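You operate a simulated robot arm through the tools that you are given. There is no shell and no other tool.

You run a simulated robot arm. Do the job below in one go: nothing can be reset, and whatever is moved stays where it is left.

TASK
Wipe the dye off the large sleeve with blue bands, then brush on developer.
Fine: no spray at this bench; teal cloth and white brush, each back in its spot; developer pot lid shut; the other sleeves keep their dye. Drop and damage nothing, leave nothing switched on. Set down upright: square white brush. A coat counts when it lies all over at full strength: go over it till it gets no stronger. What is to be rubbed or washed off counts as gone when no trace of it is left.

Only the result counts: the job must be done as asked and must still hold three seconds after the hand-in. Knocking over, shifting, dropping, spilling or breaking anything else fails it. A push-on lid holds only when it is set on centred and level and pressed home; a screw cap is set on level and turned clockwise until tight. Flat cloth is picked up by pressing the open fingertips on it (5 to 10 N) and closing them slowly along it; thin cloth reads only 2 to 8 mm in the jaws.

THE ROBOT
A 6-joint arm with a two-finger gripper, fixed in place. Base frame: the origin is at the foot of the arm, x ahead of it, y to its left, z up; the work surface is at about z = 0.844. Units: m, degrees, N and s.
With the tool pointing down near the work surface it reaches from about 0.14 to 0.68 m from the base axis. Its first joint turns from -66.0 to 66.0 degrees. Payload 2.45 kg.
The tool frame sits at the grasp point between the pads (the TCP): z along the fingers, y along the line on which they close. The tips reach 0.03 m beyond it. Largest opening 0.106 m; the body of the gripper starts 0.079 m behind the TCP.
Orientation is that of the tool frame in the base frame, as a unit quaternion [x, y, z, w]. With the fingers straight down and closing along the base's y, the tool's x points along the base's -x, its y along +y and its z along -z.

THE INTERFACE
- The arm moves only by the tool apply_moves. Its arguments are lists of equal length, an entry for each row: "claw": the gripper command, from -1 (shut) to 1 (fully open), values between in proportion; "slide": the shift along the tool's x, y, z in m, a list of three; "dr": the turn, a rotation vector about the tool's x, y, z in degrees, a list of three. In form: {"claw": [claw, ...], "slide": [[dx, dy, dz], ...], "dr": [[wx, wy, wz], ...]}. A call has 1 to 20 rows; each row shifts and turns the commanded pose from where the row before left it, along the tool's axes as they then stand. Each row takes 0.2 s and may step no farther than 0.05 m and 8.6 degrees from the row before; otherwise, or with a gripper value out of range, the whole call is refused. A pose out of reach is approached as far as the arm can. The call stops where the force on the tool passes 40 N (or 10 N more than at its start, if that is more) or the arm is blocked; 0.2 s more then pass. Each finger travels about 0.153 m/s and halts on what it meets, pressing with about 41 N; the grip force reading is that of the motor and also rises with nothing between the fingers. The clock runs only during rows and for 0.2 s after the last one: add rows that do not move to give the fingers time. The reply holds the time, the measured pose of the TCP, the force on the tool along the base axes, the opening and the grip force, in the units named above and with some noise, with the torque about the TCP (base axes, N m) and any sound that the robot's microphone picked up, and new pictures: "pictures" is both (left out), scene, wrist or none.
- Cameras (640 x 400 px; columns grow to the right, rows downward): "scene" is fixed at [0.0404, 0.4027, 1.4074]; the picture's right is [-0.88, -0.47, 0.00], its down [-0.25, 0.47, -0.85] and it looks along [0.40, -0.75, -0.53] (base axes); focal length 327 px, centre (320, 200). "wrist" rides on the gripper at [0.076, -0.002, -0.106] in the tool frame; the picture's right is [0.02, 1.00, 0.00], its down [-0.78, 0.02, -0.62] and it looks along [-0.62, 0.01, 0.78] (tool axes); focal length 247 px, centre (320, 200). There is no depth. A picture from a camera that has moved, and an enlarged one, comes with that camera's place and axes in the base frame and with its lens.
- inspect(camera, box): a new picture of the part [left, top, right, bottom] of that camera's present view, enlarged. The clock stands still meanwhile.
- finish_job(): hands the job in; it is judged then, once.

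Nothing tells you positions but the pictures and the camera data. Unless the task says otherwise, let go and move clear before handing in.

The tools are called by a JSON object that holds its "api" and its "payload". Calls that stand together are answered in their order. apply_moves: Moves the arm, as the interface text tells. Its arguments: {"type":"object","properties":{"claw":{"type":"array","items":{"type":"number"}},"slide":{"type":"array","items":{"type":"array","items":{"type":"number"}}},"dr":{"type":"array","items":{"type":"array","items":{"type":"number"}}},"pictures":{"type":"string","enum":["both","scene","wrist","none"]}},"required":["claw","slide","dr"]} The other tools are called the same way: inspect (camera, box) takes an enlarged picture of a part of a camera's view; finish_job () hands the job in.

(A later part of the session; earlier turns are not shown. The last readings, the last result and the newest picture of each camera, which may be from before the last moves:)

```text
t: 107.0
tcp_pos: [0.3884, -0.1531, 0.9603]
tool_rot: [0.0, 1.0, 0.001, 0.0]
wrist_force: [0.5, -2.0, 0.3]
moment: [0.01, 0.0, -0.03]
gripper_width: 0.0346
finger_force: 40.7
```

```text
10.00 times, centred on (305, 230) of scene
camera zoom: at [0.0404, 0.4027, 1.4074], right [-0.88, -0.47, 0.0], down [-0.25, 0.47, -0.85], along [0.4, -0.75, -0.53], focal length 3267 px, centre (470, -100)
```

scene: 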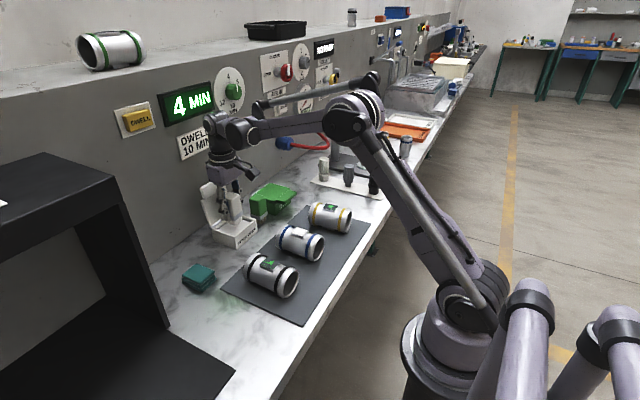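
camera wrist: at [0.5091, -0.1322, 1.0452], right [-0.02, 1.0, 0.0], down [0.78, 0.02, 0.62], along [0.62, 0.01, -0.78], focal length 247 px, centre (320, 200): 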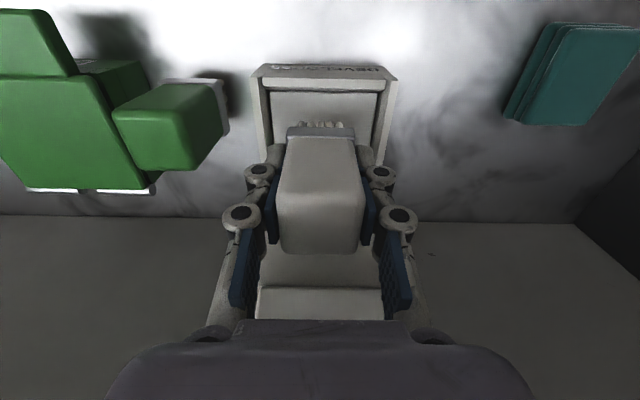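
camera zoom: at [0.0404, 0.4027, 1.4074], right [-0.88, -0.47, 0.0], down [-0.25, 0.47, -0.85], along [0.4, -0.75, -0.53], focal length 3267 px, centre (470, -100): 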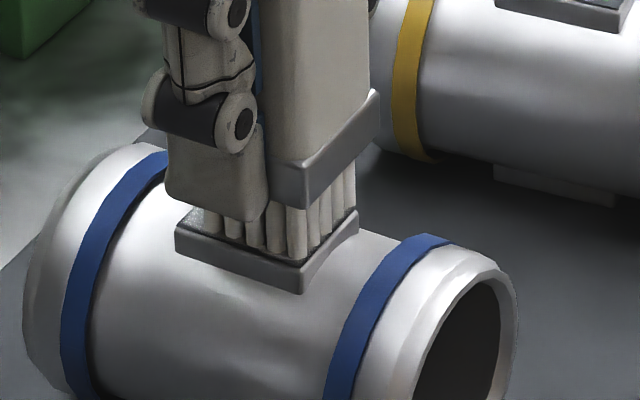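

{"api": "apply_moves", "payload": {"claw": [-0.8, -0.8, -0.8, -0.8, -0.8], "slide": [[0, 0, -0.01], [0, 0, -0.015], [-0.025, 0, -0.015], [-0.03, 0, -0.005], [0, 0, 0]], "dr": [[0, 0, 0], [0, 0, 0], [0, 0, 0], [0, 0, 0], [0, 0, 0]], "pictures": "none"}}

{"api": "inspect", "payload": {"camera": "wrist", "box": [270, 0, 370, 90]}}

{"api": "inspect", "payload": {"camera": "scene", "box": [280, 210, 330, 250]}}

```text
t: 108.2
tcp_pos: [0.4453, -0.1519, 1.0045]
tool_rot: [-0.001, 1.0, 0.0, 0.0]
wrist_force: [0.5, -0.4, -0.4]
moment: [0.02, 0.0, -0.02]
gripper_width: 0.0344
finger_force: 41.0
```

```text
4.44 times, centred on (320, 45) of wrist
camera zoom: at [0.3692, -0.1541, 1.1104], right [-0.02, 1.0, 0.0], down [0.78, 0.02, 0.62], along [0.62, 0.01, -0.78], focal length 1098 px, centre (320, 889)
```

zoom: 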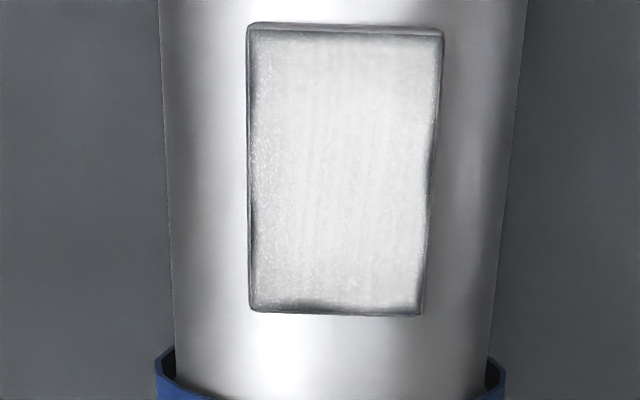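

```text
10.00 times, centred on (305, 230) of scene
camera zoom: at [0.0404, 0.4027, 1.4074], right [-0.88, -0.47, 0.0], down [-0.25, 0.47, -0.85], along [0.4, -0.75, -0.53], focal length 3267 px, centre (470, -100)
```

zoom: 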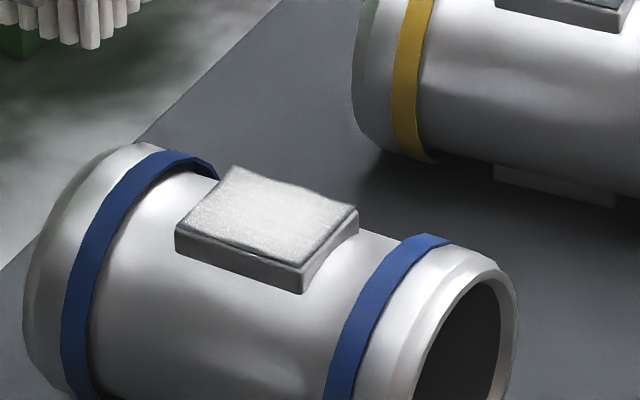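

The middle is white; the -y side and the far (+x) edge still look weaker. I'll go back with firmer contact over those margins.

{"api": "apply_moves", "payload": {"claw": [-0.8, -0.8, -0.8, -0.8, -0.8, -0.8, -0.8], "slide": [[0.03, 0, 0.005], [0.025, 0, 0.015], [0, 0, 0.015], [0, 0, 0.009], [0, 0, 0.0007], [0, 0, 0.0005], [0, 0, 0]], "dr": [[0, 0, 0], [0, 0, 0], [0, 0, 0], [0, 0, 0], [0, 0, 0], [0, 0, 0], [0, 0, 0]], "pictures": "none"}}

```text
t: 109.8
tcp_pos: [0.3893, -0.1511, 0.9602]
tool_rot: [-0.001, 1.0, 0.0, 0.001]
wrist_force: [0.1, 0.6, 0.4]
moment: [0.02, 0.0, -0.01]
gripper_width: 0.0343
finger_force: 40.7
```

{"api": "apply_moves", "payload": {"claw": [-0.8, -0.8, -0.8], "slide": [[0, 0, 0.0003], [0, 0, 0.0002], [0, 0, 0]], "dr": [[0, 0, 0], [0, 0, 0], [0, 0, 0]], "pictures": "none"}}

```text
t: 110.6
tcp_pos: [0.3873, -0.1513, 0.961]
tool_rot: [-0.002, 1.0, 0.0, 0.001]
wrist_force: [0.4, -0.2, -1.1]
moment: [-0.01, 0.0, -0.01]
gripper_width: 0.0343
finger_force: 41.4
```

{"api": "apply_moves", "payload": {"claw": [-0.8, -0.8, -0.8], "slide": [[0, 0, 0.0003], [0, 0, 0.0003], [0, 0, 0]], "dr": [[0, 0, 0], [0, 0, 0], [0, 0, 0]], "pictures": "none"}}

```text
t: 111.4
tcp_pos: [0.3886, -0.1513, 0.9604]
tool_rot: [-0.001, 1.0, 0.0, 0.001]
wrist_force: [1.3, -0.4, 14.7]
moment: [-0.07, 0.05, 0.02]
gripper_width: 0.0345
finger_force: 41.1
```

{"api": "apply_moves", "payload": {"claw": [-0.8, -0.8, -0.8, -0.8, -0.8, -0.8, -0.8, -0.8], "slide": [[-0.004, 0, 0], [-0.004, 0, 0], [-0.003, 0, 0], [0.004, 0, 0], [0.004, 0, 0], [0.004, 0, 0], [0.004, 0, 0], [-0.005, 0, 0]], "dr": [[0, 0, 0], [0, 0, 0], [0, 0, 0], [0, 0, 0], [0, 0, 0], [0, 0, 0], [0, 0, 0], [0, 0, 0]], "pictures": "none"}}

```text
t: 113.2
tcp_pos: [0.386, -0.1506, 0.9598]
tool_rot: [0.001, 1.0, 0.0, -0.001]
wrist_force: [-4.7, 0.5, 13.1]
moment: [0.04, 0.15, -0.03]
gripper_width: 0.0345
finger_force: 41.1
```

{"api": "apply_moves", "payload": {"claw": [-0.8, -0.8, -0.8, -0.8, -0.8, -0.8, -0.8, -0.8, -0.8, -0.8, -0.8, -0.8], "slide": [[-0.004, -0.001, 0], [-0.004, -0.001, 0], [-0.004, 0, 0], [0.004, 0, 0], [0.004, 0, 0], [0.004, 0, 0], [0.005, 0, 0], [-0.004, 0, 0], [-0.004, 0, 0], [-0.004, 0, 0], [-0.004, 0, 0], [0.003, 0, 0]], "dr": [[0, 0, 0], [0, 0, 0], [0, 0, 0], [0, 0, 0], [0, 0, 0], [0, 0, 0], [0, 0, 0], [0, 0, 0], [0, 0, 0], [0, 0, 0], [0, 0, 0], [0, 0, 0]], "pictures": "none"}}

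```text
t: 115.8
tcp_pos: [0.3978, -0.1533, 0.9602]
tool_rot: [-0.001, 1.0, 0.001, 0.002]
wrist_force: [5.0, 0.8, 15.4]
moment: [0.04, -0.17, 0.0]
gripper_width: 0.0343
finger_force: 40.8
```

{"api": "apply_moves", "payload": {"claw": [-0.8, -0.8, -0.8, -0.8, -0.8, -0.8, -0.8, -0.8, -0.8, -0.8, -0.8, -0.8], "slide": [[0, 0.002, 0], [0.003, 0.002, 0], [-0.003, 0.002, 0], [0.003, 0.002, 0], [-0.003, 0, 0], [0.004, 0, 0], [0.004, 0, 0], [0.004, 0, 0], [0.004, 0, 0], [0, -0.002, 0], [-0.004, -0.002, 0], [-0.004, 0, 0]], "dr": [[0, 0, 0], [0, 0, 0], [0, 0, 0], [0, 0, 0], [0, 0, 0], [0, 0, 0], [0, 0, 0], [0, 0, 0], [0, 0, 0], [0, 0, 0], [0, 0, 0], [0, 0, 0]], "pictures": "none"}}

{"api": "apply_moves", "payload": {"claw": [-0.8, -0.8, -0.8, -0.8, -0.8], "slide": [[0, 0, -0.01], [0, 0, -0.015], [-0.025, 0, -0.015], [-0.03, 0, -0.005], [0, 0, 0]], "dr": [[0, 0, 0], [0, 0, 0], [0, 0, 0], [0, 0, 0], [0, 0, 0]], "pictures": "none"}}

{"api": "inspect", "payload": {"camera": "wrist", "box": [270, 0, 370, 90]}}

{"api": "inspect", "payload": {"camera": "scene", "box": [230, 200, 330, 270]}}

```text
t: 118.4
tcp_pos: [0.3881, -0.151, 0.96]
tool_rot: [0.0, 1.0, 0.0, 0.0]
wrist_force: [-1.3, -0.1, 1.6]
moment: [-0.02, 0.02, 0.0]
gripper_width: 0.0342
finger_force: 40.9
```

```text
t: 119.6
tcp_pos: [0.4432, -0.1508, 1.0029]
tool_rot: [-0.001, 1.0, 0.0, 0.001]
wrist_force: [0.0, 0.1, -1.2]
moment: [0.05, 0.02, -0.05]
gripper_width: 0.0344
finger_force: 40.9
```

```text
4.44 times, centred on (320, 45) of wrist
camera zoom: at [0.3668, -0.1524, 1.1092], right [-0.02, 1.0, 0.0], down [0.78, 0.02, 0.62], along [0.62, 0.01, -0.78], focal length 1098 px, centre (320, 889)
```

zoom: 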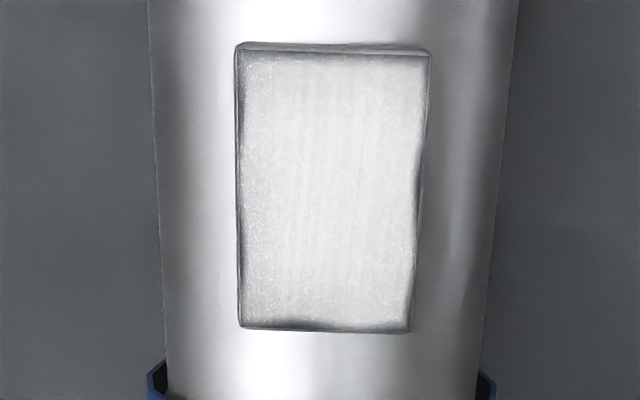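

```text
5.71 times, centred on (280, 235) of scene
camera zoom: at [0.0404, 0.4027, 1.4074], right [-0.88, -0.47, 0.0], down [-0.25, 0.47, -0.85], along [0.4, -0.75, -0.53], focal length 1867 px, centre (549, 0)
```

zoom: 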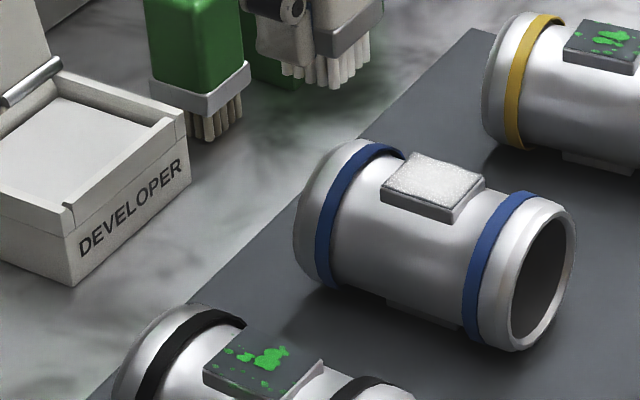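

{"api": "inspect", "payload": {"camera": "wrist", "box": [300, 0, 350, 40]}}

{"api": "inspect", "payload": {"camera": "wrist", "box": [300, 40, 350, 80]}}

{"api": "inspect", "payload": {"camera": "scene", "box": [290, 222, 322, 242]}}

```text
10.00 times, centred on (325, 20) of wrist
camera zoom: at [0.3668, -0.1524, 1.1092], right [-0.02, 1.0, 0.0], down [0.78, 0.02, 0.62], along [0.62, 0.01, -0.78], focal length 2470 px, centre (270, 2000)
```

zoom: 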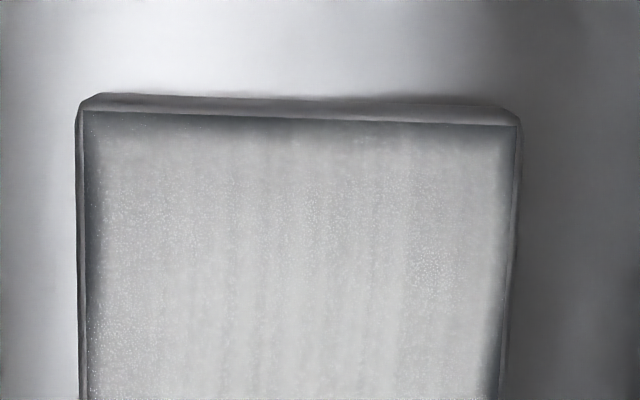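

```text
10.00 times, centred on (325, 60) of wrist
camera zoom: at [0.3668, -0.1524, 1.1092], right [-0.02, 1.0, 0.0], down [0.78, 0.02, 0.62], along [0.62, 0.01, -0.78], focal length 2470 px, centre (270, 1600)
```

zoom: 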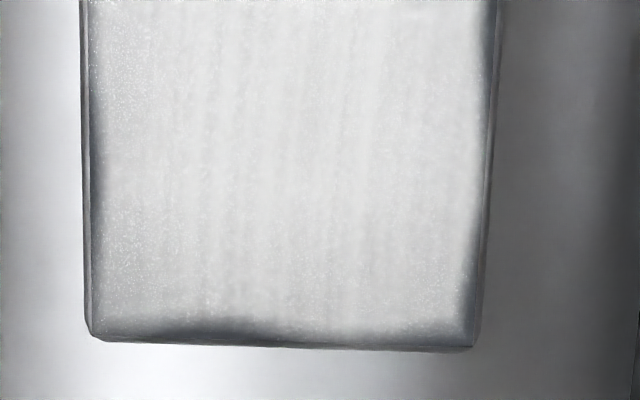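

```text
16.00 times, centred on (306, 232) of scene
camera zoom: at [0.0404, 0.4027, 1.4074], right [-0.88, -0.47, 0.0], down [-0.25, 0.47, -0.85], along [0.4, -0.75, -0.53], focal length 5227 px, centre (544, -312)
```

zoom: 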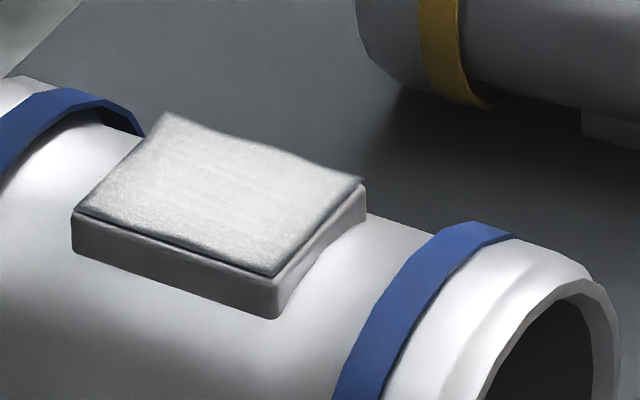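

The coat looks white with a thin darker rim that may just be shading. I'll do one more full raster pass to the edges and compare.

{"api": "apply_moves", "payload": {"claw": [-0.8, -0.8, -0.8, -0.8, -0.8, -0.8, -0.8], "slide": [[0.03, 0, 0.005], [0.025, 0, 0.015], [0, 0, 0.015], [0, 0, 0.009], [0, 0, 0.0007], [0, 0, 0.0004], [0, 0, 0]], "dr": [[0, 0, 0], [0, 0, 0], [0, 0, 0], [0, 0, 0], [0, 0, 0], [0, 0, 0], [0, 0, 0]], "pictures": "none"}}

```text
t: 121.2
tcp_pos: [0.3892, -0.1484, 0.9593]
tool_rot: [-0.001, 1.0, 0.001, 0.001]
wrist_force: [2.0, 4.3, 24.1]
moment: [0.18, 0.0, -0.01]
gripper_width: 0.0341
finger_force: 41.5
```

{"api": "apply_moves", "payload": {"claw": [-0.8, -0.8, -0.8, -0.8, -0.8, -0.8, -0.8], "slide": [[0, 0, -0.0002], [0.0045, -0.002, 0], [0.0045, -0.002, 0], [-0.0045, 0, 0], [-0.0045, 0, 0], [-0.0045, 0, 0], [-0.0045, 0, 0]], "dr": [[0, 0, 0], [0, 0, 0], [0, 0, 0], [0, 0, 0], [0, 0, 0], [0, 0, 0], [0, 0, 0]], "pictures": "none"}}

```text
t: 122.8
tcp_pos: [0.3961, -0.1547, 0.9591]
tool_rot: [-0.001, 1.0, 0.0, 0.001]
wrist_force: [0.6, 0.1, -0.1]
moment: [0.03, -0.01, -0.01]
gripper_width: 0.0344
finger_force: 40.8
```

{"api": "apply_moves", "payload": {"claw": [-0.8, -0.8, -0.8], "slide": [[0, 0, 0.0003], [0, 0, 0.0001], [0, 0, 0]], "dr": [[0, 0, 0], [0, 0, 0], [0, 0, 0]], "pictures": "none"}}

```text
t: 123.6
tcp_pos: [0.397, -0.1531, 0.9592]
tool_rot: [-0.001, 1.0, 0.0, 0.0]
wrist_force: [-0.5, -0.4, -0.1]
moment: [0.0, 0.0, -0.04]
gripper_width: 0.0345
finger_force: 41.0
```

{"api": "apply_moves", "payload": {"claw": [-0.8, -0.8, -0.8], "slide": [[0, 0, 0.0002], [0, 0, 0.0002], [0, 0, 0]], "dr": [[0, 0, 0], [0, 0, 0], [0, 0, 0]], "pictures": "none"}}

```text
t: 124.4
tcp_pos: [0.3971, -0.1522, 0.958]
tool_rot: [-0.001, 1.0, 0.0, 0.002]
wrist_force: [0.4, -0.7, -0.5]
moment: [-0.02, -0.02, 0.02]
gripper_width: 0.0344
finger_force: 40.5
```

{"api": "apply_moves", "payload": {"claw": [-0.8, -0.8, -0.8], "slide": [[0, 0, 0.0003], [0, 0, 0.0002], [0, 0, 0]], "dr": [[0, 0, 0], [0, 0, 0], [0, 0, 0]], "pictures": "none"}}

{"api": "inspect", "payload": {"camera": "scene", "box": [275, 195, 335, 245]}}

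{"api": "inspect", "payload": {"camera": "wrist", "box": [220, 40, 420, 260]}}

```text
t: 125.2
tcp_pos: [0.3976, -0.1535, 0.9593]
tool_rot: [0.0, 1.0, 0.0, 0.0]
wrist_force: [-0.4, 0.6, 15.7]
moment: [0.08, 0.12, 0.01]
gripper_width: 0.0343
finger_force: 40.9
```

```text
8.00 times, centred on (305, 220) of scene
camera zoom: at [0.0402, 0.4028, 1.4074], right [-0.88, -0.47, 0.0], down [-0.25, 0.47, -0.85], along [0.4, -0.75, -0.53], focal length 2614 px, centre (440, 40)
```

zoom: 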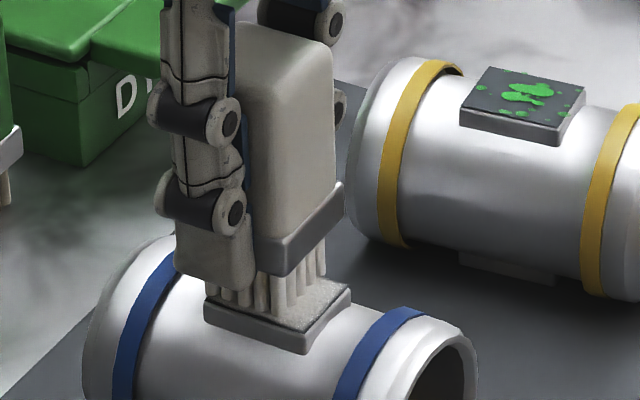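

```text
1.82 times, centred on (320, 150) of wrist
camera zoom: at [0.3208, -0.1555, 1.0649], right [-0.02, 1.0, 0.0], down [0.78, 0.02, 0.62], along [0.62, 0.01, -0.78], focal length 449 px, centre (320, 291)
```

zoom: 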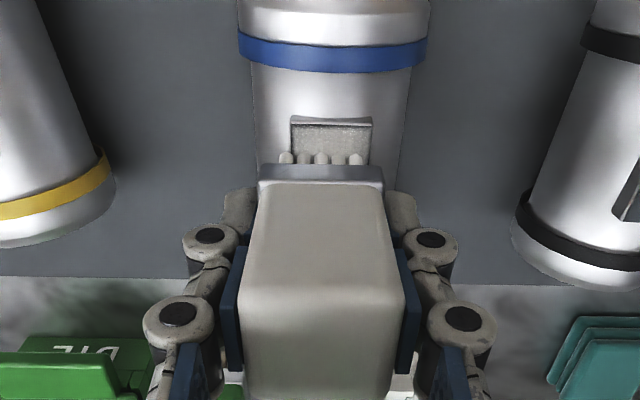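

{"api": "inspect", "payload": {"camera": "wrist", "box": [220, 100, 420, 300]}}

```text
2.00 times, centred on (320, 200) of wrist
camera zoom: at [0.3208, -0.1555, 1.0649], right [-0.02, 1.0, 0.0], down [0.78, 0.02, 0.62], along [0.62, 0.01, -0.78], focal length 494 px, centre (320, 200)
```

zoom: 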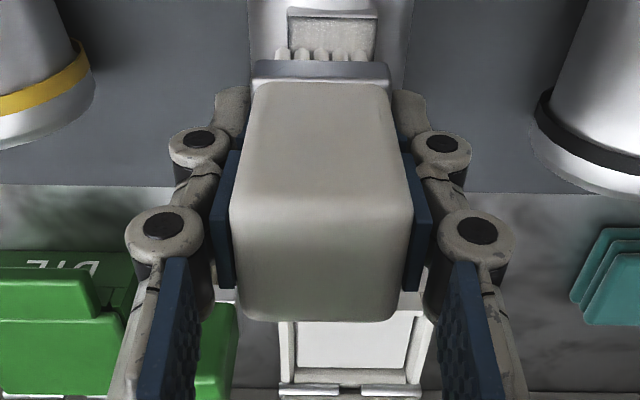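

{"api": "apply_moves", "payload": {"claw": [-0.8, -0.8, -0.8, -0.8, -0.8], "slide": [[0.0045, 0, 0], [0.0045, 0, 0], [0.0045, 0, 0], [0.0045, 0, 0], [0, 0, 0]], "dr": [[0, 0, 0], [0, 0, 0], [0, 0, 0], [0, 0, 0], [0, 0, 0]], "pictures": "none"}}

```text
t: 126.4
tcp_pos: [0.379, -0.1543, 0.9588]
tool_rot: [-0.001, 1.0, -0.001, -0.001]
wrist_force: [2.9, 1.4, 7.0]
moment: [0.0, -0.16, -0.02]
gripper_width: 0.0343
finger_force: 41.0
```

Contact holds at about 7 N. I'll continue the raster toward +y.

{"api": "apply_moves", "payload": {"claw": [-0.8, -0.8, -0.8, -0.8, -0.8, -0.8, -0.8, -0.8, -0.8, -0.8], "slide": [[0, 0.002, 0.0001], [-0.0045, 0, 0], [-0.0045, 0, 0], [-0.0045, 0, 0], [-0.0045, 0, 0], [0, 0.002, 0], [0.0045, 0, 0], [0.0045, 0, 0], [0.0045, 0, 0], [0.0045, 0, 0]], "dr": [[0, 0, 0], [0, 0, 0], [0, 0, 0], [0, 0, 0], [0, 0, 0], [0, 0, 0], [0, 0, 0], [0, 0, 0], [0, 0, 0], [0, 0, 0]], "pictures": "none"}}

```text
t: 128.6
tcp_pos: [0.3797, -0.1493, 0.9594]
tool_rot: [-0.001, 1.0, -0.001, 0.0]
wrist_force: [2.2, 1.3, 5.6]
moment: [0.02, -0.09, 0.01]
gripper_width: 0.0343
finger_force: 40.5
```

{"api": "apply_moves", "payload": {"claw": [-0.8, -0.8, -0.8, -0.8, -0.8, -0.8, -0.8, -0.8, -0.8, -0.8], "slide": [[0, 0.002, 0.0001], [-0.0045, 0, 0], [-0.0045, 0, 0], [-0.0045, 0, 0], [-0.0045, 0, 0], [0, 0.002, 0], [0.0045, 0, 0], [0.0045, 0, 0], [0.0045, 0, 0], [0.0045, 0, 0]], "dr": [[0, 0, 0], [0, 0, 0], [0, 0, 0], [0, 0, 0], [0, 0, 0], [0, 0, 0], [0, 0, 0], [0, 0, 0], [0, 0, 0], [0, 0, 0]], "pictures": "none"}}

```text
t: 130.8
tcp_pos: [0.3805, -0.1472, 0.958]
tool_rot: [-0.001, 1.0, 0.001, 0.001]
wrist_force: [2.1, 0.2, 5.3]
moment: [-0.02, -0.09, 0.0]
gripper_width: 0.0343
finger_force: 41.2
```

{"api": "apply_moves", "payload": {"claw": [-0.8, -0.8, -0.8, -0.8, -0.8, -0.8, -0.8, -0.8, -0.8, -0.8, -0.8], "slide": [[0, 0.001, 0.0001], [-0.0045, 0, 0], [-0.0045, 0, 0], [-0.0045, 0, 0], [-0.0045, 0, 0], [0, -0.002, 0], [0, -0.002, 0], [0.0045, -0.002, 0], [0.0045, 0, 0], [0.0045, 0.001, 0], [-0.0045, 0, 0]], "dr": [[0, 0, 0], [0, 0, 0], [0, 0, 0], [0, 0, 0], [0, 0, 0], [0, 0, 0], [0, 0, 0], [0, 0, 0], [0, 0, 0], [0, 0, 0], [0, 0, 0]], "pictures": "none"}}

{"api": "apply_moves", "payload": {"claw": [-0.8, -0.8, -0.8, -0.8, -0.8], "slide": [[0, 0, -0.01], [0, 0, -0.015], [-0.025, 0, -0.015], [-0.03, 0, -0.005], [0, 0, 0]], "dr": [[0, 0, 0], [0, 0, 0], [0, 0, 0], [0, 0, 0], [0, 0, 0]], "pictures": "none"}}

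{"api": "inspect", "payload": {"camera": "wrist", "box": [270, 0, 370, 90]}}

{"api": "inspect", "payload": {"camera": "wrist", "box": [300, 40, 350, 80]}}

{"api": "inspect", "payload": {"camera": "scene", "box": [290, 222, 322, 242]}}

```text
t: 133.2
tcp_pos: [0.3885, -0.1492, 0.9576]
tool_rot: [-0.001, 1.0, 0.0, 0.001]
wrist_force: [-0.2, -0.2, -0.8]
moment: [-0.01, 0.01, -0.02]
gripper_width: 0.0344
finger_force: 41.3
```

```text
t: 134.4
tcp_pos: [0.4433, -0.1498, 1.0048]
tool_rot: [-0.002, 1.0, 0.0, 0.001]
wrist_force: [0.3, -0.5, -1.0]
moment: [0.01, 0.03, -0.01]
gripper_width: 0.0345
finger_force: 41.1
```

```text
4.44 times, centred on (320, 45) of wrist
camera zoom: at [0.3659, -0.1523, 1.1109], right [-0.02, 1.0, 0.0], down [0.78, 0.02, 0.62], along [0.62, 0.01, -0.78], focal length 1098 px, centre (320, 889)
```

zoom: 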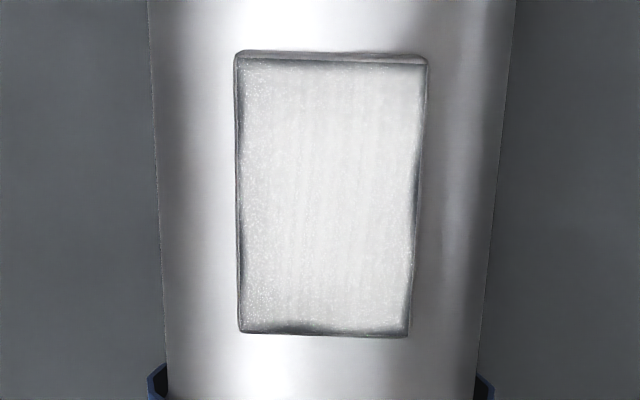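

```text
10.00 times, centred on (325, 60) of wrist
camera zoom: at [0.3659, -0.1523, 1.1109], right [-0.02, 1.0, 0.0], down [0.78, 0.02, 0.62], along [0.62, 0.01, -0.78], focal length 2470 px, centre (270, 1600)
```

zoom: 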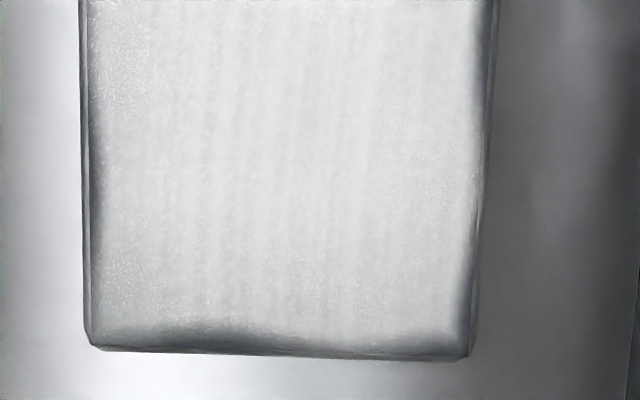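

```text
16.00 times, centred on (306, 232) of scene
camera zoom: at [0.0404, 0.4027, 1.4074], right [-0.88, -0.47, 0.0], down [-0.25, 0.47, -0.85], along [0.4, -0.75, -0.53], focal length 5227 px, centre (544, -312)
```

zoom: 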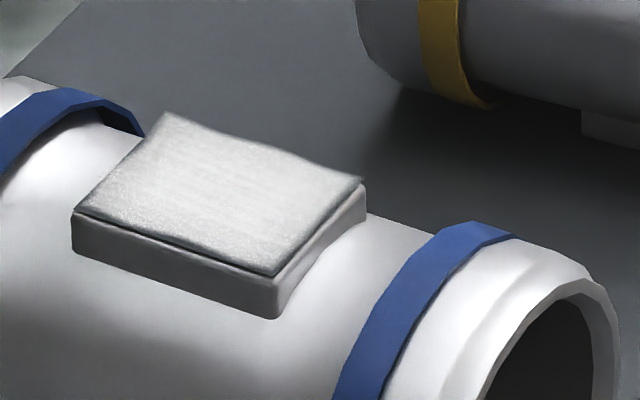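

{"api": "inspect", "payload": {"camera": "scene", "box": [250, 170, 300, 230]}}

```text
6.67 times, centred on (275, 200) of scene
camera zoom: at [0.0404, 0.4027, 1.4074], right [-0.88, -0.47, 0.0], down [-0.25, 0.47, -0.85], along [0.4, -0.75, -0.53], focal length 2178 px, centre (620, 200)
```

zoom: 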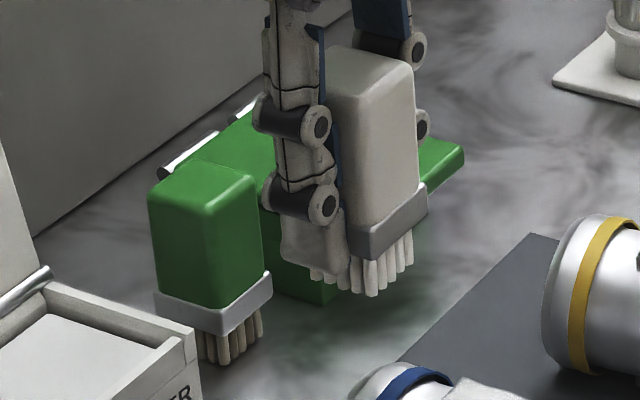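

The bristles are still white and the last pass changed nothing, so the coat is at full strength. I'll bring the brush back over its spot, slightly to the +y side for clearance from the pot.

{"api": "apply_moves", "payload": {"claw": [-0.8, -0.8, -0.8, -0.8, -0.8, -0.8], "slide": [[-0.02, 0.018, 0], [-0.033, 0.03, 0], [-0.033, 0.03, 0], [-0.03, 0.028, 0], [-0.0135, 0.0125, 0], [0, 0, 0]], "dr": [[0, 0, 0], [0, 0, 0], [0, 0, 0], [0, 0, 0], [0, 0, 0], [0, 0, 0]]}}

{"api": "inspect", "payload": {"camera": "wrist", "box": [160, 20, 440, 220]}}

{"api": "inspect", "payload": {"camera": "scene", "box": [170, 150, 270, 290]}}

```text
t: 135.8
tcp_pos: [0.5734, -0.0298, 1.0023]
tool_rot: [-0.002, 1.0, -0.001, 0.001]
wrist_force: [-0.5, -0.1, -0.8]
moment: [-0.01, -0.02, 0.0]
gripper_width: 0.0344
finger_force: 41.1
camera wrist: at [0.4961, -0.0312, 1.1085], right [-0.02, 1.0, 0.0], down [0.78, 0.02, 0.62], along [0.62, 0.01, -0.78], focal length 247 px, centre (320, 200)
```

scene: 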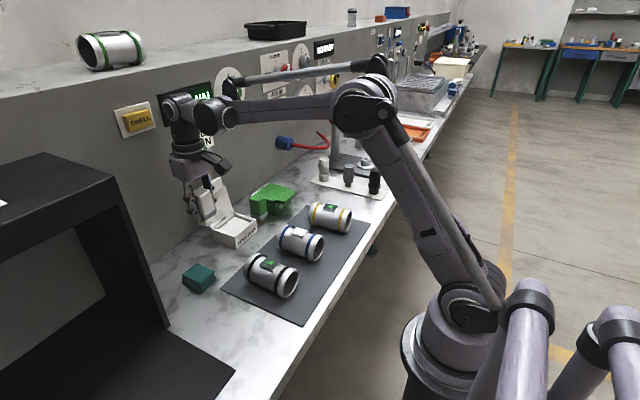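
wrist: 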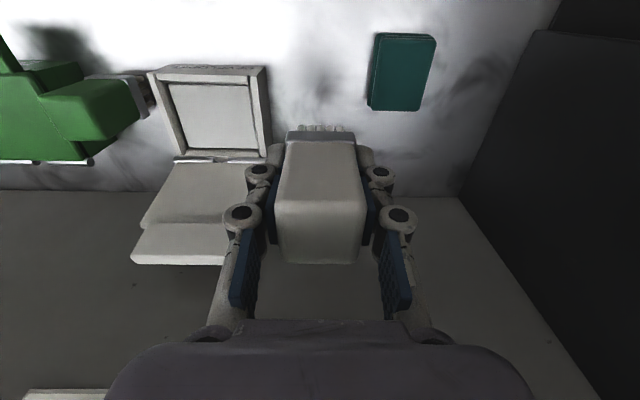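

```text
2.00 times, centred on (300, 120) of wrist
camera zoom: at [0.4961, -0.0312, 1.1085], right [-0.02, 1.0, 0.0], down [0.78, 0.02, 0.62], along [0.62, 0.01, -0.78], focal length 494 px, centre (360, 360)
```

zoom: 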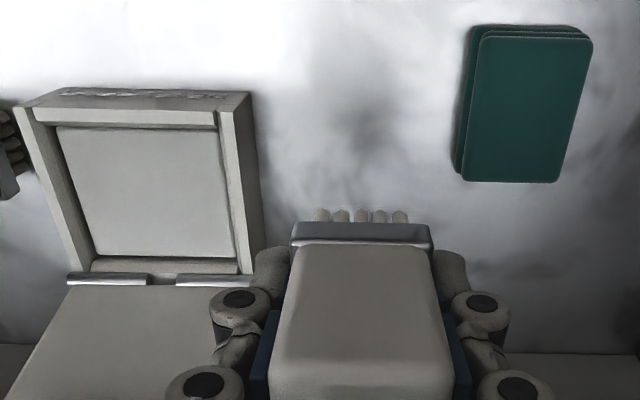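

```text
2.86 times, centred on (220, 220) of scene
camera zoom: at [0.0404, 0.4027, 1.4074], right [-0.88, -0.47, 0.0], down [-0.25, 0.47, -0.85], along [0.4, -0.75, -0.53], focal length 933 px, centre (606, 143)
```

zoom: 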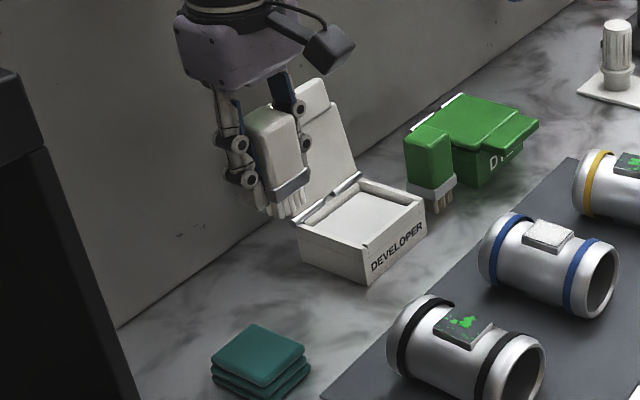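

{"api": "apply_moves", "payload": {"claw": [-0.8, -0.8, -0.8, -0.8, -0.8, -0.8], "slide": [[0, 0.0005, 0.025], [0, 0, 0.03], [0, 0, 0.025], [0, 0, 0.018], [0, 0, 0.008], [0, 0, 0]], "dr": [[0, 0, 0], [0, 0, 0], [0, 0, 0], [0, 0, 0], [0, 0, 0], [0, 0, 0]]}}

{"api": "inspect", "payload": {"camera": "wrist", "box": [160, 60, 440, 260]}}

{"api": "inspect", "payload": {"camera": "scene", "box": [180, 190, 260, 290]}}

```text
t: 137.2
tcp_pos: [0.5721, -0.0311, 0.8982]
tool_rot: [-0.001, 1.0, 0.0, 0.001]
wrist_force: [0.4, -0.6, -0.4]
moment: [0.0, 0.02, -0.02]
gripper_width: 0.0345
finger_force: 40.7
camera wrist: at [0.4955, -0.0337, 1.0039], right [-0.02, 1.0, 0.0], down [0.78, 0.02, 0.62], along [0.62, 0.01, -0.78], focal length 247 px, centre (320, 200)
```

scene: 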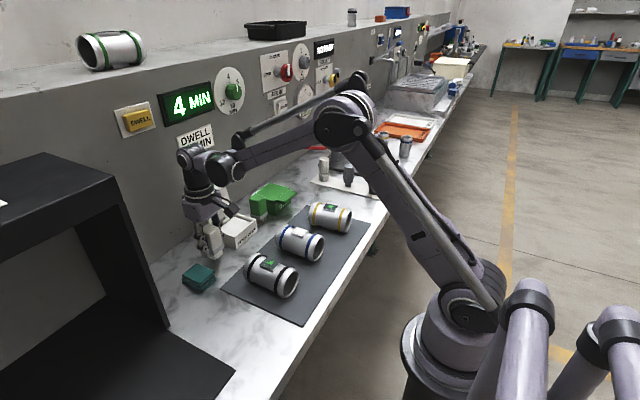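
wrist: 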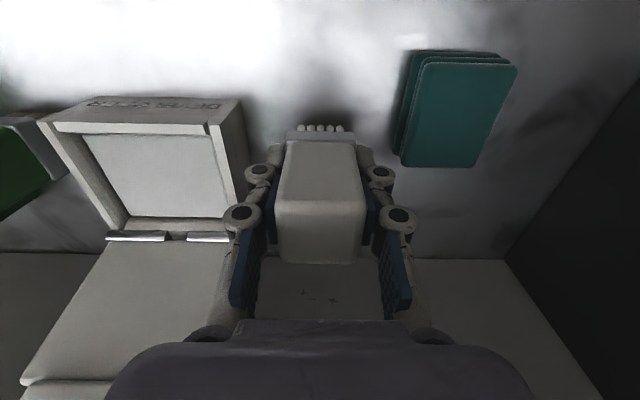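

```text
2.00 times, centred on (300, 160) of wrist
camera zoom: at [0.4955, -0.0337, 1.0039], right [-0.02, 1.0, 0.0], down [0.78, 0.02, 0.62], along [0.62, 0.01, -0.78], focal length 494 px, centre (360, 280)
```

zoom: 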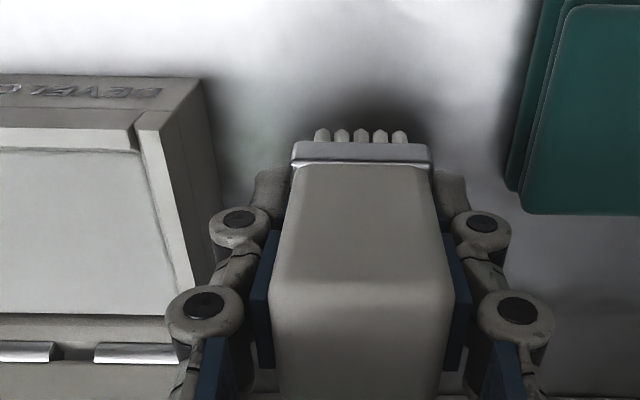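

```text
4.00 times, centred on (220, 240) of scene
camera zoom: at [0.0404, 0.4027, 1.4074], right [-0.88, -0.47, 0.0], down [-0.25, 0.47, -0.85], along [0.4, -0.75, -0.53], focal length 1307 px, centre (720, 40)
```

zoom: 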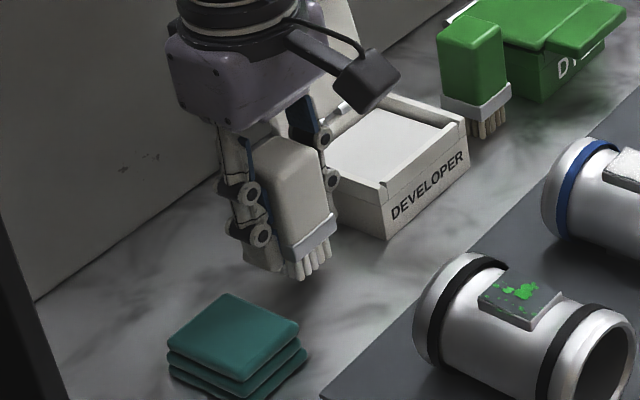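

{"api": "apply_moves", "payload": {"claw": [-0.8, -0.8, -0.8, -0.8, -0.8], "slide": [[0, 0, 0.004], [0, 0, 0.003], [0, 0, 0.0015], [0, 0, 0.001], [0, 0, 0]], "dr": [[0, 0, 0], [0, 0, 0], [0, 0, 0], [0, 0, 0], [0, 0, 0]], "pictures": "none"}}

{"api": "inspect", "payload": {"camera": "scene", "box": [190, 210, 250, 270]}}

```text
t: 138.4
tcp_pos: [0.5734, -0.0303, 0.8875]
tool_rot: [-0.002, 1.0, 0.0, 0.001]
wrist_force: [0.7, 0.1, 0.3]
moment: [0.03, 0.01, -0.01]
gripper_width: 0.0343
finger_force: 40.8
```

```text
6.67 times, centred on (220, 240) of scene
camera zoom: at [0.0404, 0.4027, 1.4074], right [-0.88, -0.47, 0.0], down [-0.25, 0.47, -0.85], along [0.4, -0.75, -0.53], focal length 2178 px, centre (987, -67)
```

zoom: 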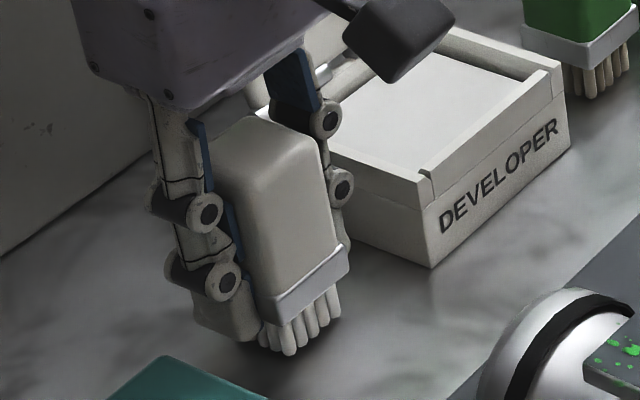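

{"api": "apply_moves", "payload": {"claw": [-0.8, -0.8, -0.8, -0.8], "slide": [[0, 0, 0.0007], [0, 0, 0.0006], [0, 0, 0.0005], [0, 0, 0]], "dr": [[0, 0, 0], [0, 0, 0], [0, 0, 0], [0, 0, 0]], "pictures": "none"}}

```text
t: 139.4
tcp_pos: [0.5733, -0.0314, 0.8854]
tool_rot: [0.0, 1.0, 0.0, 0.001]
wrist_force: [-0.1, 0.0, -0.3]
moment: [-0.03, 0.01, -0.01]
gripper_width: 0.0342
finger_force: 40.7
```

{"api": "apply_moves", "payload": {"claw": [-0.8, -0.8, -0.8], "slide": [[0, 0, 0.0006], [0, 0, 0.0005], [0, 0, 0]], "dr": [[0, 0, 0], [0, 0, 0], [0, 0, 0]], "pictures": "none"}}

```text
t: 140.2
tcp_pos: [0.5731, -0.0306, 0.8853]
tool_rot: [0.0, 1.0, 0.0, 0.001]
wrist_force: [-0.6, -1.2, 21.9]
moment: [-0.07, -0.01, 0.0]
gripper_width: 0.0342
finger_force: 41.0
```

Contact with the bench. I'll ease off slightly and open the jaws just a few millimetres.

{"api": "apply_moves", "payload": {"claw": [-0.8, -0.5, -0.38, -0.34, -0.31, -0.28, -0.25, -0.25], "slide": [[0, 0, -0.0003], [0, 0, 0], [0, 0, 0], [0, 0, 0], [0, 0, 0], [0, 0, 0], [0, 0, 0], [0, 0, 0]], "dr": [[0, 0, 0], [0, 0, 0], [0, 0, 0], [0, 0, 0], [0, 0, 0], [0, 0, 0], [0, 0, 0], [0, 0, 0]]}}

{"api": "inspect", "payload": {"camera": "wrist", "box": [160, 60, 440, 260]}}

{"api": "inspect", "payload": {"camera": "scene", "box": [190, 200, 250, 270]}}

```text
t: 142.0
tcp_pos: [0.5734, -0.0305, 0.8844]
tool_rot: [-0.001, 1.0, 0.0, 0.001]
wrist_force: [0.6, -0.6, -0.3]
moment: [0.02, -0.02, 0.01]
gripper_width: 0.0397
finger_force: 0.0
camera wrist: at [0.496, -0.0326, 0.9909], right [-0.02, 1.0, 0.0], down [0.78, 0.02, 0.62], along [0.62, 0.01, -0.78], focal length 247 px, centre (320, 200)
```

scene: 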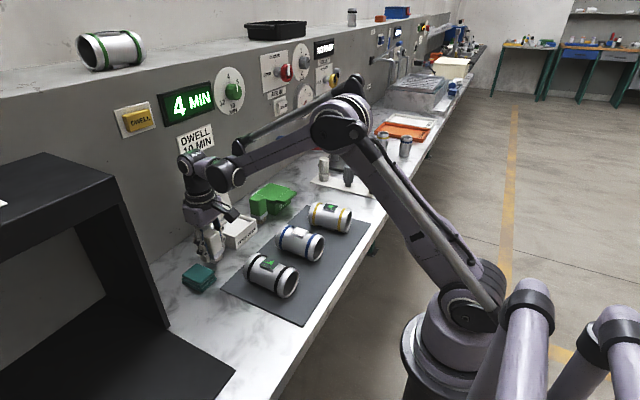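
wrist: 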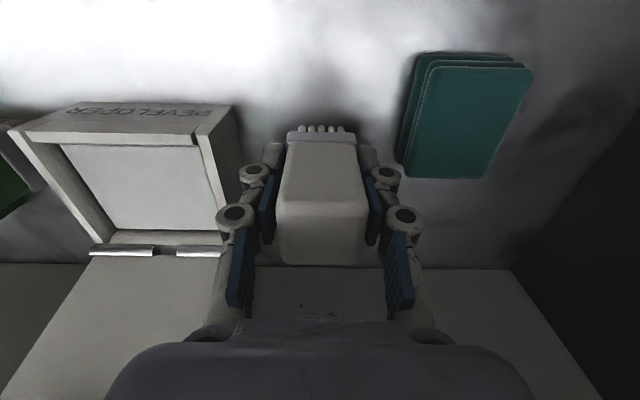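

```text
2.00 times, centred on (300, 160) of wrist
camera zoom: at [0.496, -0.0326, 0.9909], right [-0.02, 1.0, 0.0], down [0.78, 0.02, 0.62], along [0.62, 0.01, -0.78], focal length 494 px, centre (360, 280)
```

zoom: 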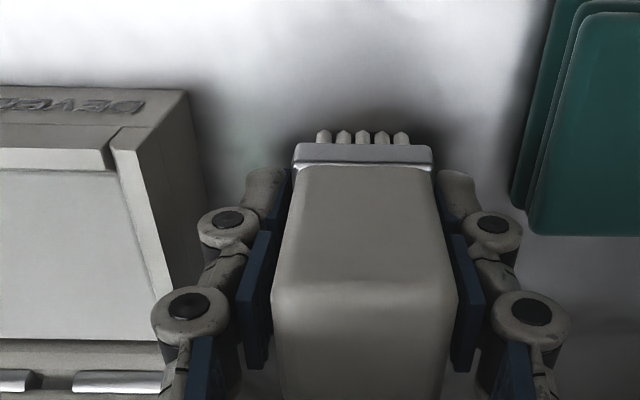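

```text
5.71 times, centred on (220, 235) of scene
camera zoom: at [0.0404, 0.4027, 1.4074], right [-0.88, -0.47, 0.0], down [-0.25, 0.47, -0.85], along [0.4, -0.75, -0.53], focal length 1867 px, centre (891, 0)
```

zoom: 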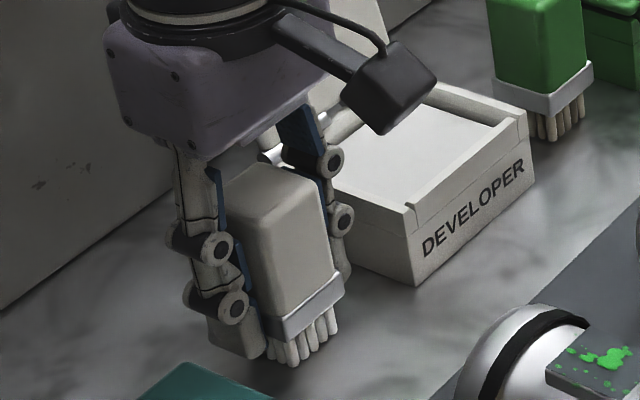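

The brush stands free between the pads. I'll rise straight up slowly.

{"api": "apply_moves", "payload": {"claw": [-0.25, -0.25, -0.25, -0.25, -0.25, -0.25, -0.25], "slide": [[0, 0, -0.003], [0, 0, -0.007], [0, 0, -0.01], [0, 0, -0.015], [0, 0, -0.025], [0, 0, -0.03], [0, 0, 0]], "dr": [[0, 0, 0], [0, 0, 0], [0, 0, 0], [0, 0, 0], [0, 0, 0], [0, 0, 0], [0, 0, 0]]}}

{"api": "inspect", "payload": {"camera": "scene", "box": [180, 190, 260, 290]}}

{"api": "inspect", "payload": {"camera": "wrist", "box": [160, 40, 440, 240]}}

```text
t: 143.6
tcp_pos: [0.5742, -0.0276, 0.9765]
tool_rot: [-0.002, 1.0, 0.0, 0.001]
wrist_force: [0.2, -0.4, -0.3]
moment: [0.0, 0.01, 0.01]
gripper_width: 0.0397
finger_force: 0.0
camera wrist: at [0.498, -0.0309, 1.0816], right [-0.02, 1.0, 0.0], down [0.78, 0.02, 0.62], along [0.62, 0.01, -0.78], focal length 247 px, centre (320, 200)
```

scene: 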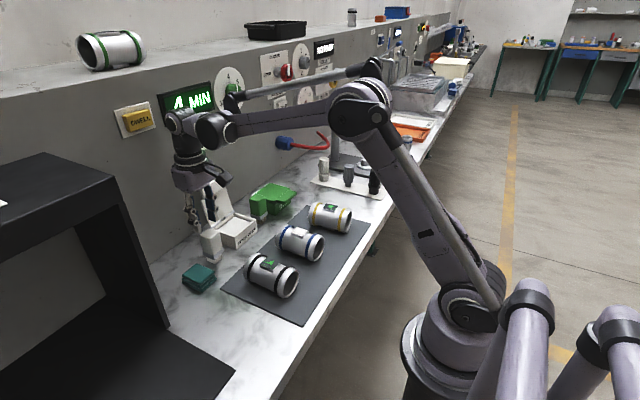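
wrist: 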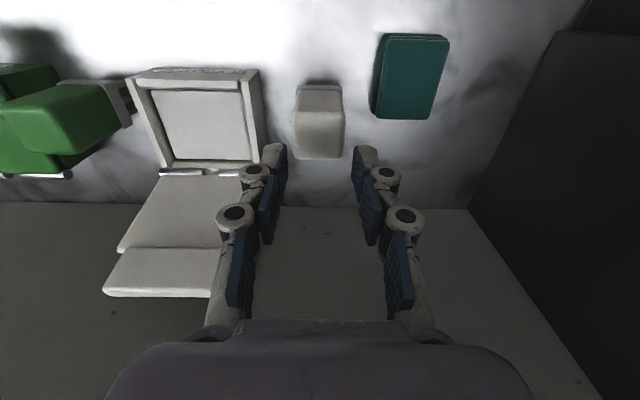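

```text
4.00 times, centred on (220, 240) of scene
camera zoom: at [0.0404, 0.4027, 1.4074], right [-0.88, -0.47, 0.0], down [-0.25, 0.47, -0.85], along [0.4, -0.75, -0.53], focal length 1307 px, centre (720, 40)
```

zoom: 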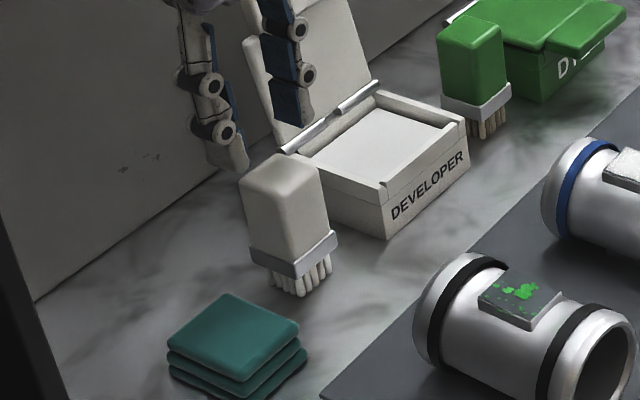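

```text
2.00 times, centred on (300, 140) of wrist
camera zoom: at [0.498, -0.0309, 1.0816], right [-0.02, 1.0, 0.0], down [0.78, 0.02, 0.62], along [0.62, 0.01, -0.78], focal length 494 px, centre (360, 320)
```

zoom: 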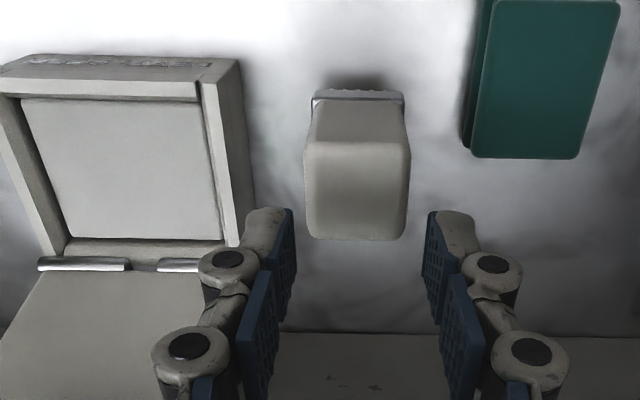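

The brush stands upright on its spot. Next is the pot lid, which is open and leaning back near x ≈ 0.645; I'll look at it from two heights to locate its tab.

{"api": "apply_moves", "payload": {"claw": [-0.4, -0.6, -0.9, -1, -1], "slide": [[0, 0, -0.03], [0.025, -0.033, -0.02], [0.025, -0.033, -0.02], [0.024, -0.033, -0.01], [0, 0, 0]], "dr": [[0, 0, 0], [0, 0, 0], [0, 0, 0], [0, 0, 0], [0, 0, 0]]}}

{"api": "inspect", "payload": {"camera": "wrist", "box": [220, 80, 420, 280]}}

{"api": "inspect", "payload": {"camera": "scene", "box": [190, 160, 270, 260]}}

```text
t: 144.8
tcp_pos: [0.4958, -0.1299, 1.0545]
tool_rot: [0.0, 1.0, 0.0, 0.001]
wrist_force: [0.4, 0.1, 1.1]
moment: [-0.06, -0.05, -0.01]
gripper_width: 0.0
finger_force: 28.3
camera wrist: at [0.4192, -0.1315, 1.1604], right [-0.02, 1.0, 0.0], down [0.78, 0.02, 0.62], along [0.62, 0.01, -0.78], focal length 247 px, centre (320, 200)
```

scene: 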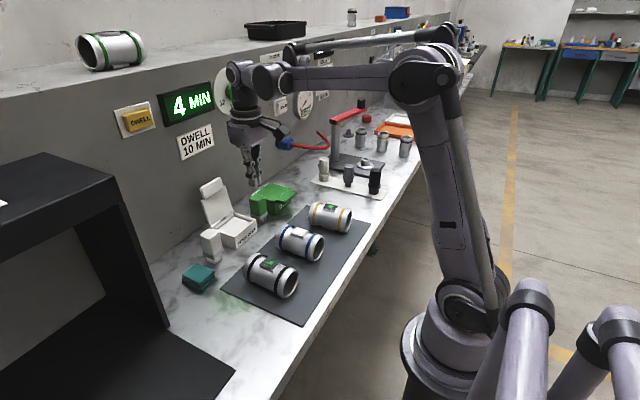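
wrist: 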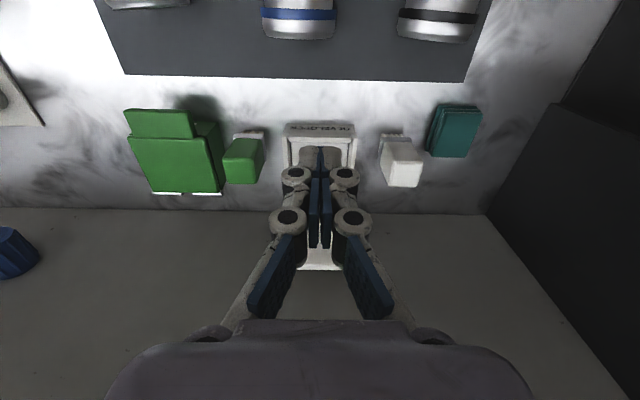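

```text
2.00 times, centred on (320, 180) of wrist
camera zoom: at [0.4192, -0.1315, 1.1604], right [-0.02, 1.0, 0.0], down [0.78, 0.02, 0.62], along [0.62, 0.01, -0.78], focal length 494 px, centre (320, 240)
```

zoom: 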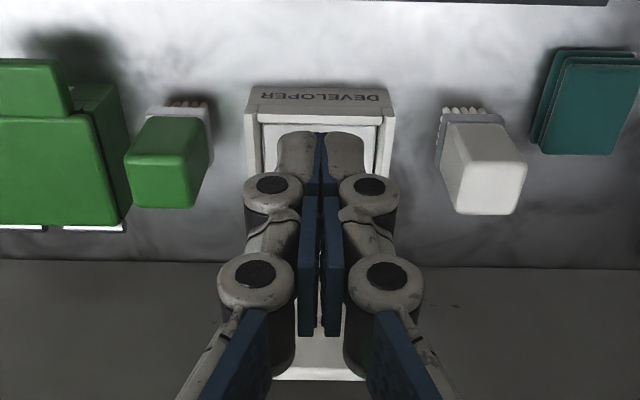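

```text
4.00 times, centred on (230, 210) of scene
camera zoom: at [0.0404, 0.4027, 1.4074], right [-0.88, -0.47, 0.0], down [-0.25, 0.47, -0.85], along [0.4, -0.75, -0.53], focal length 1307 px, centre (680, 160)
```

zoom: 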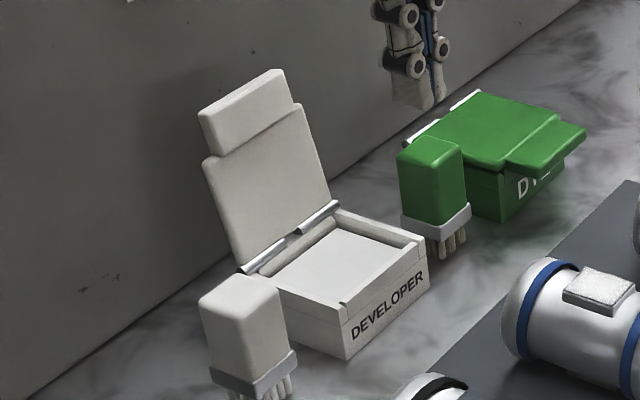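

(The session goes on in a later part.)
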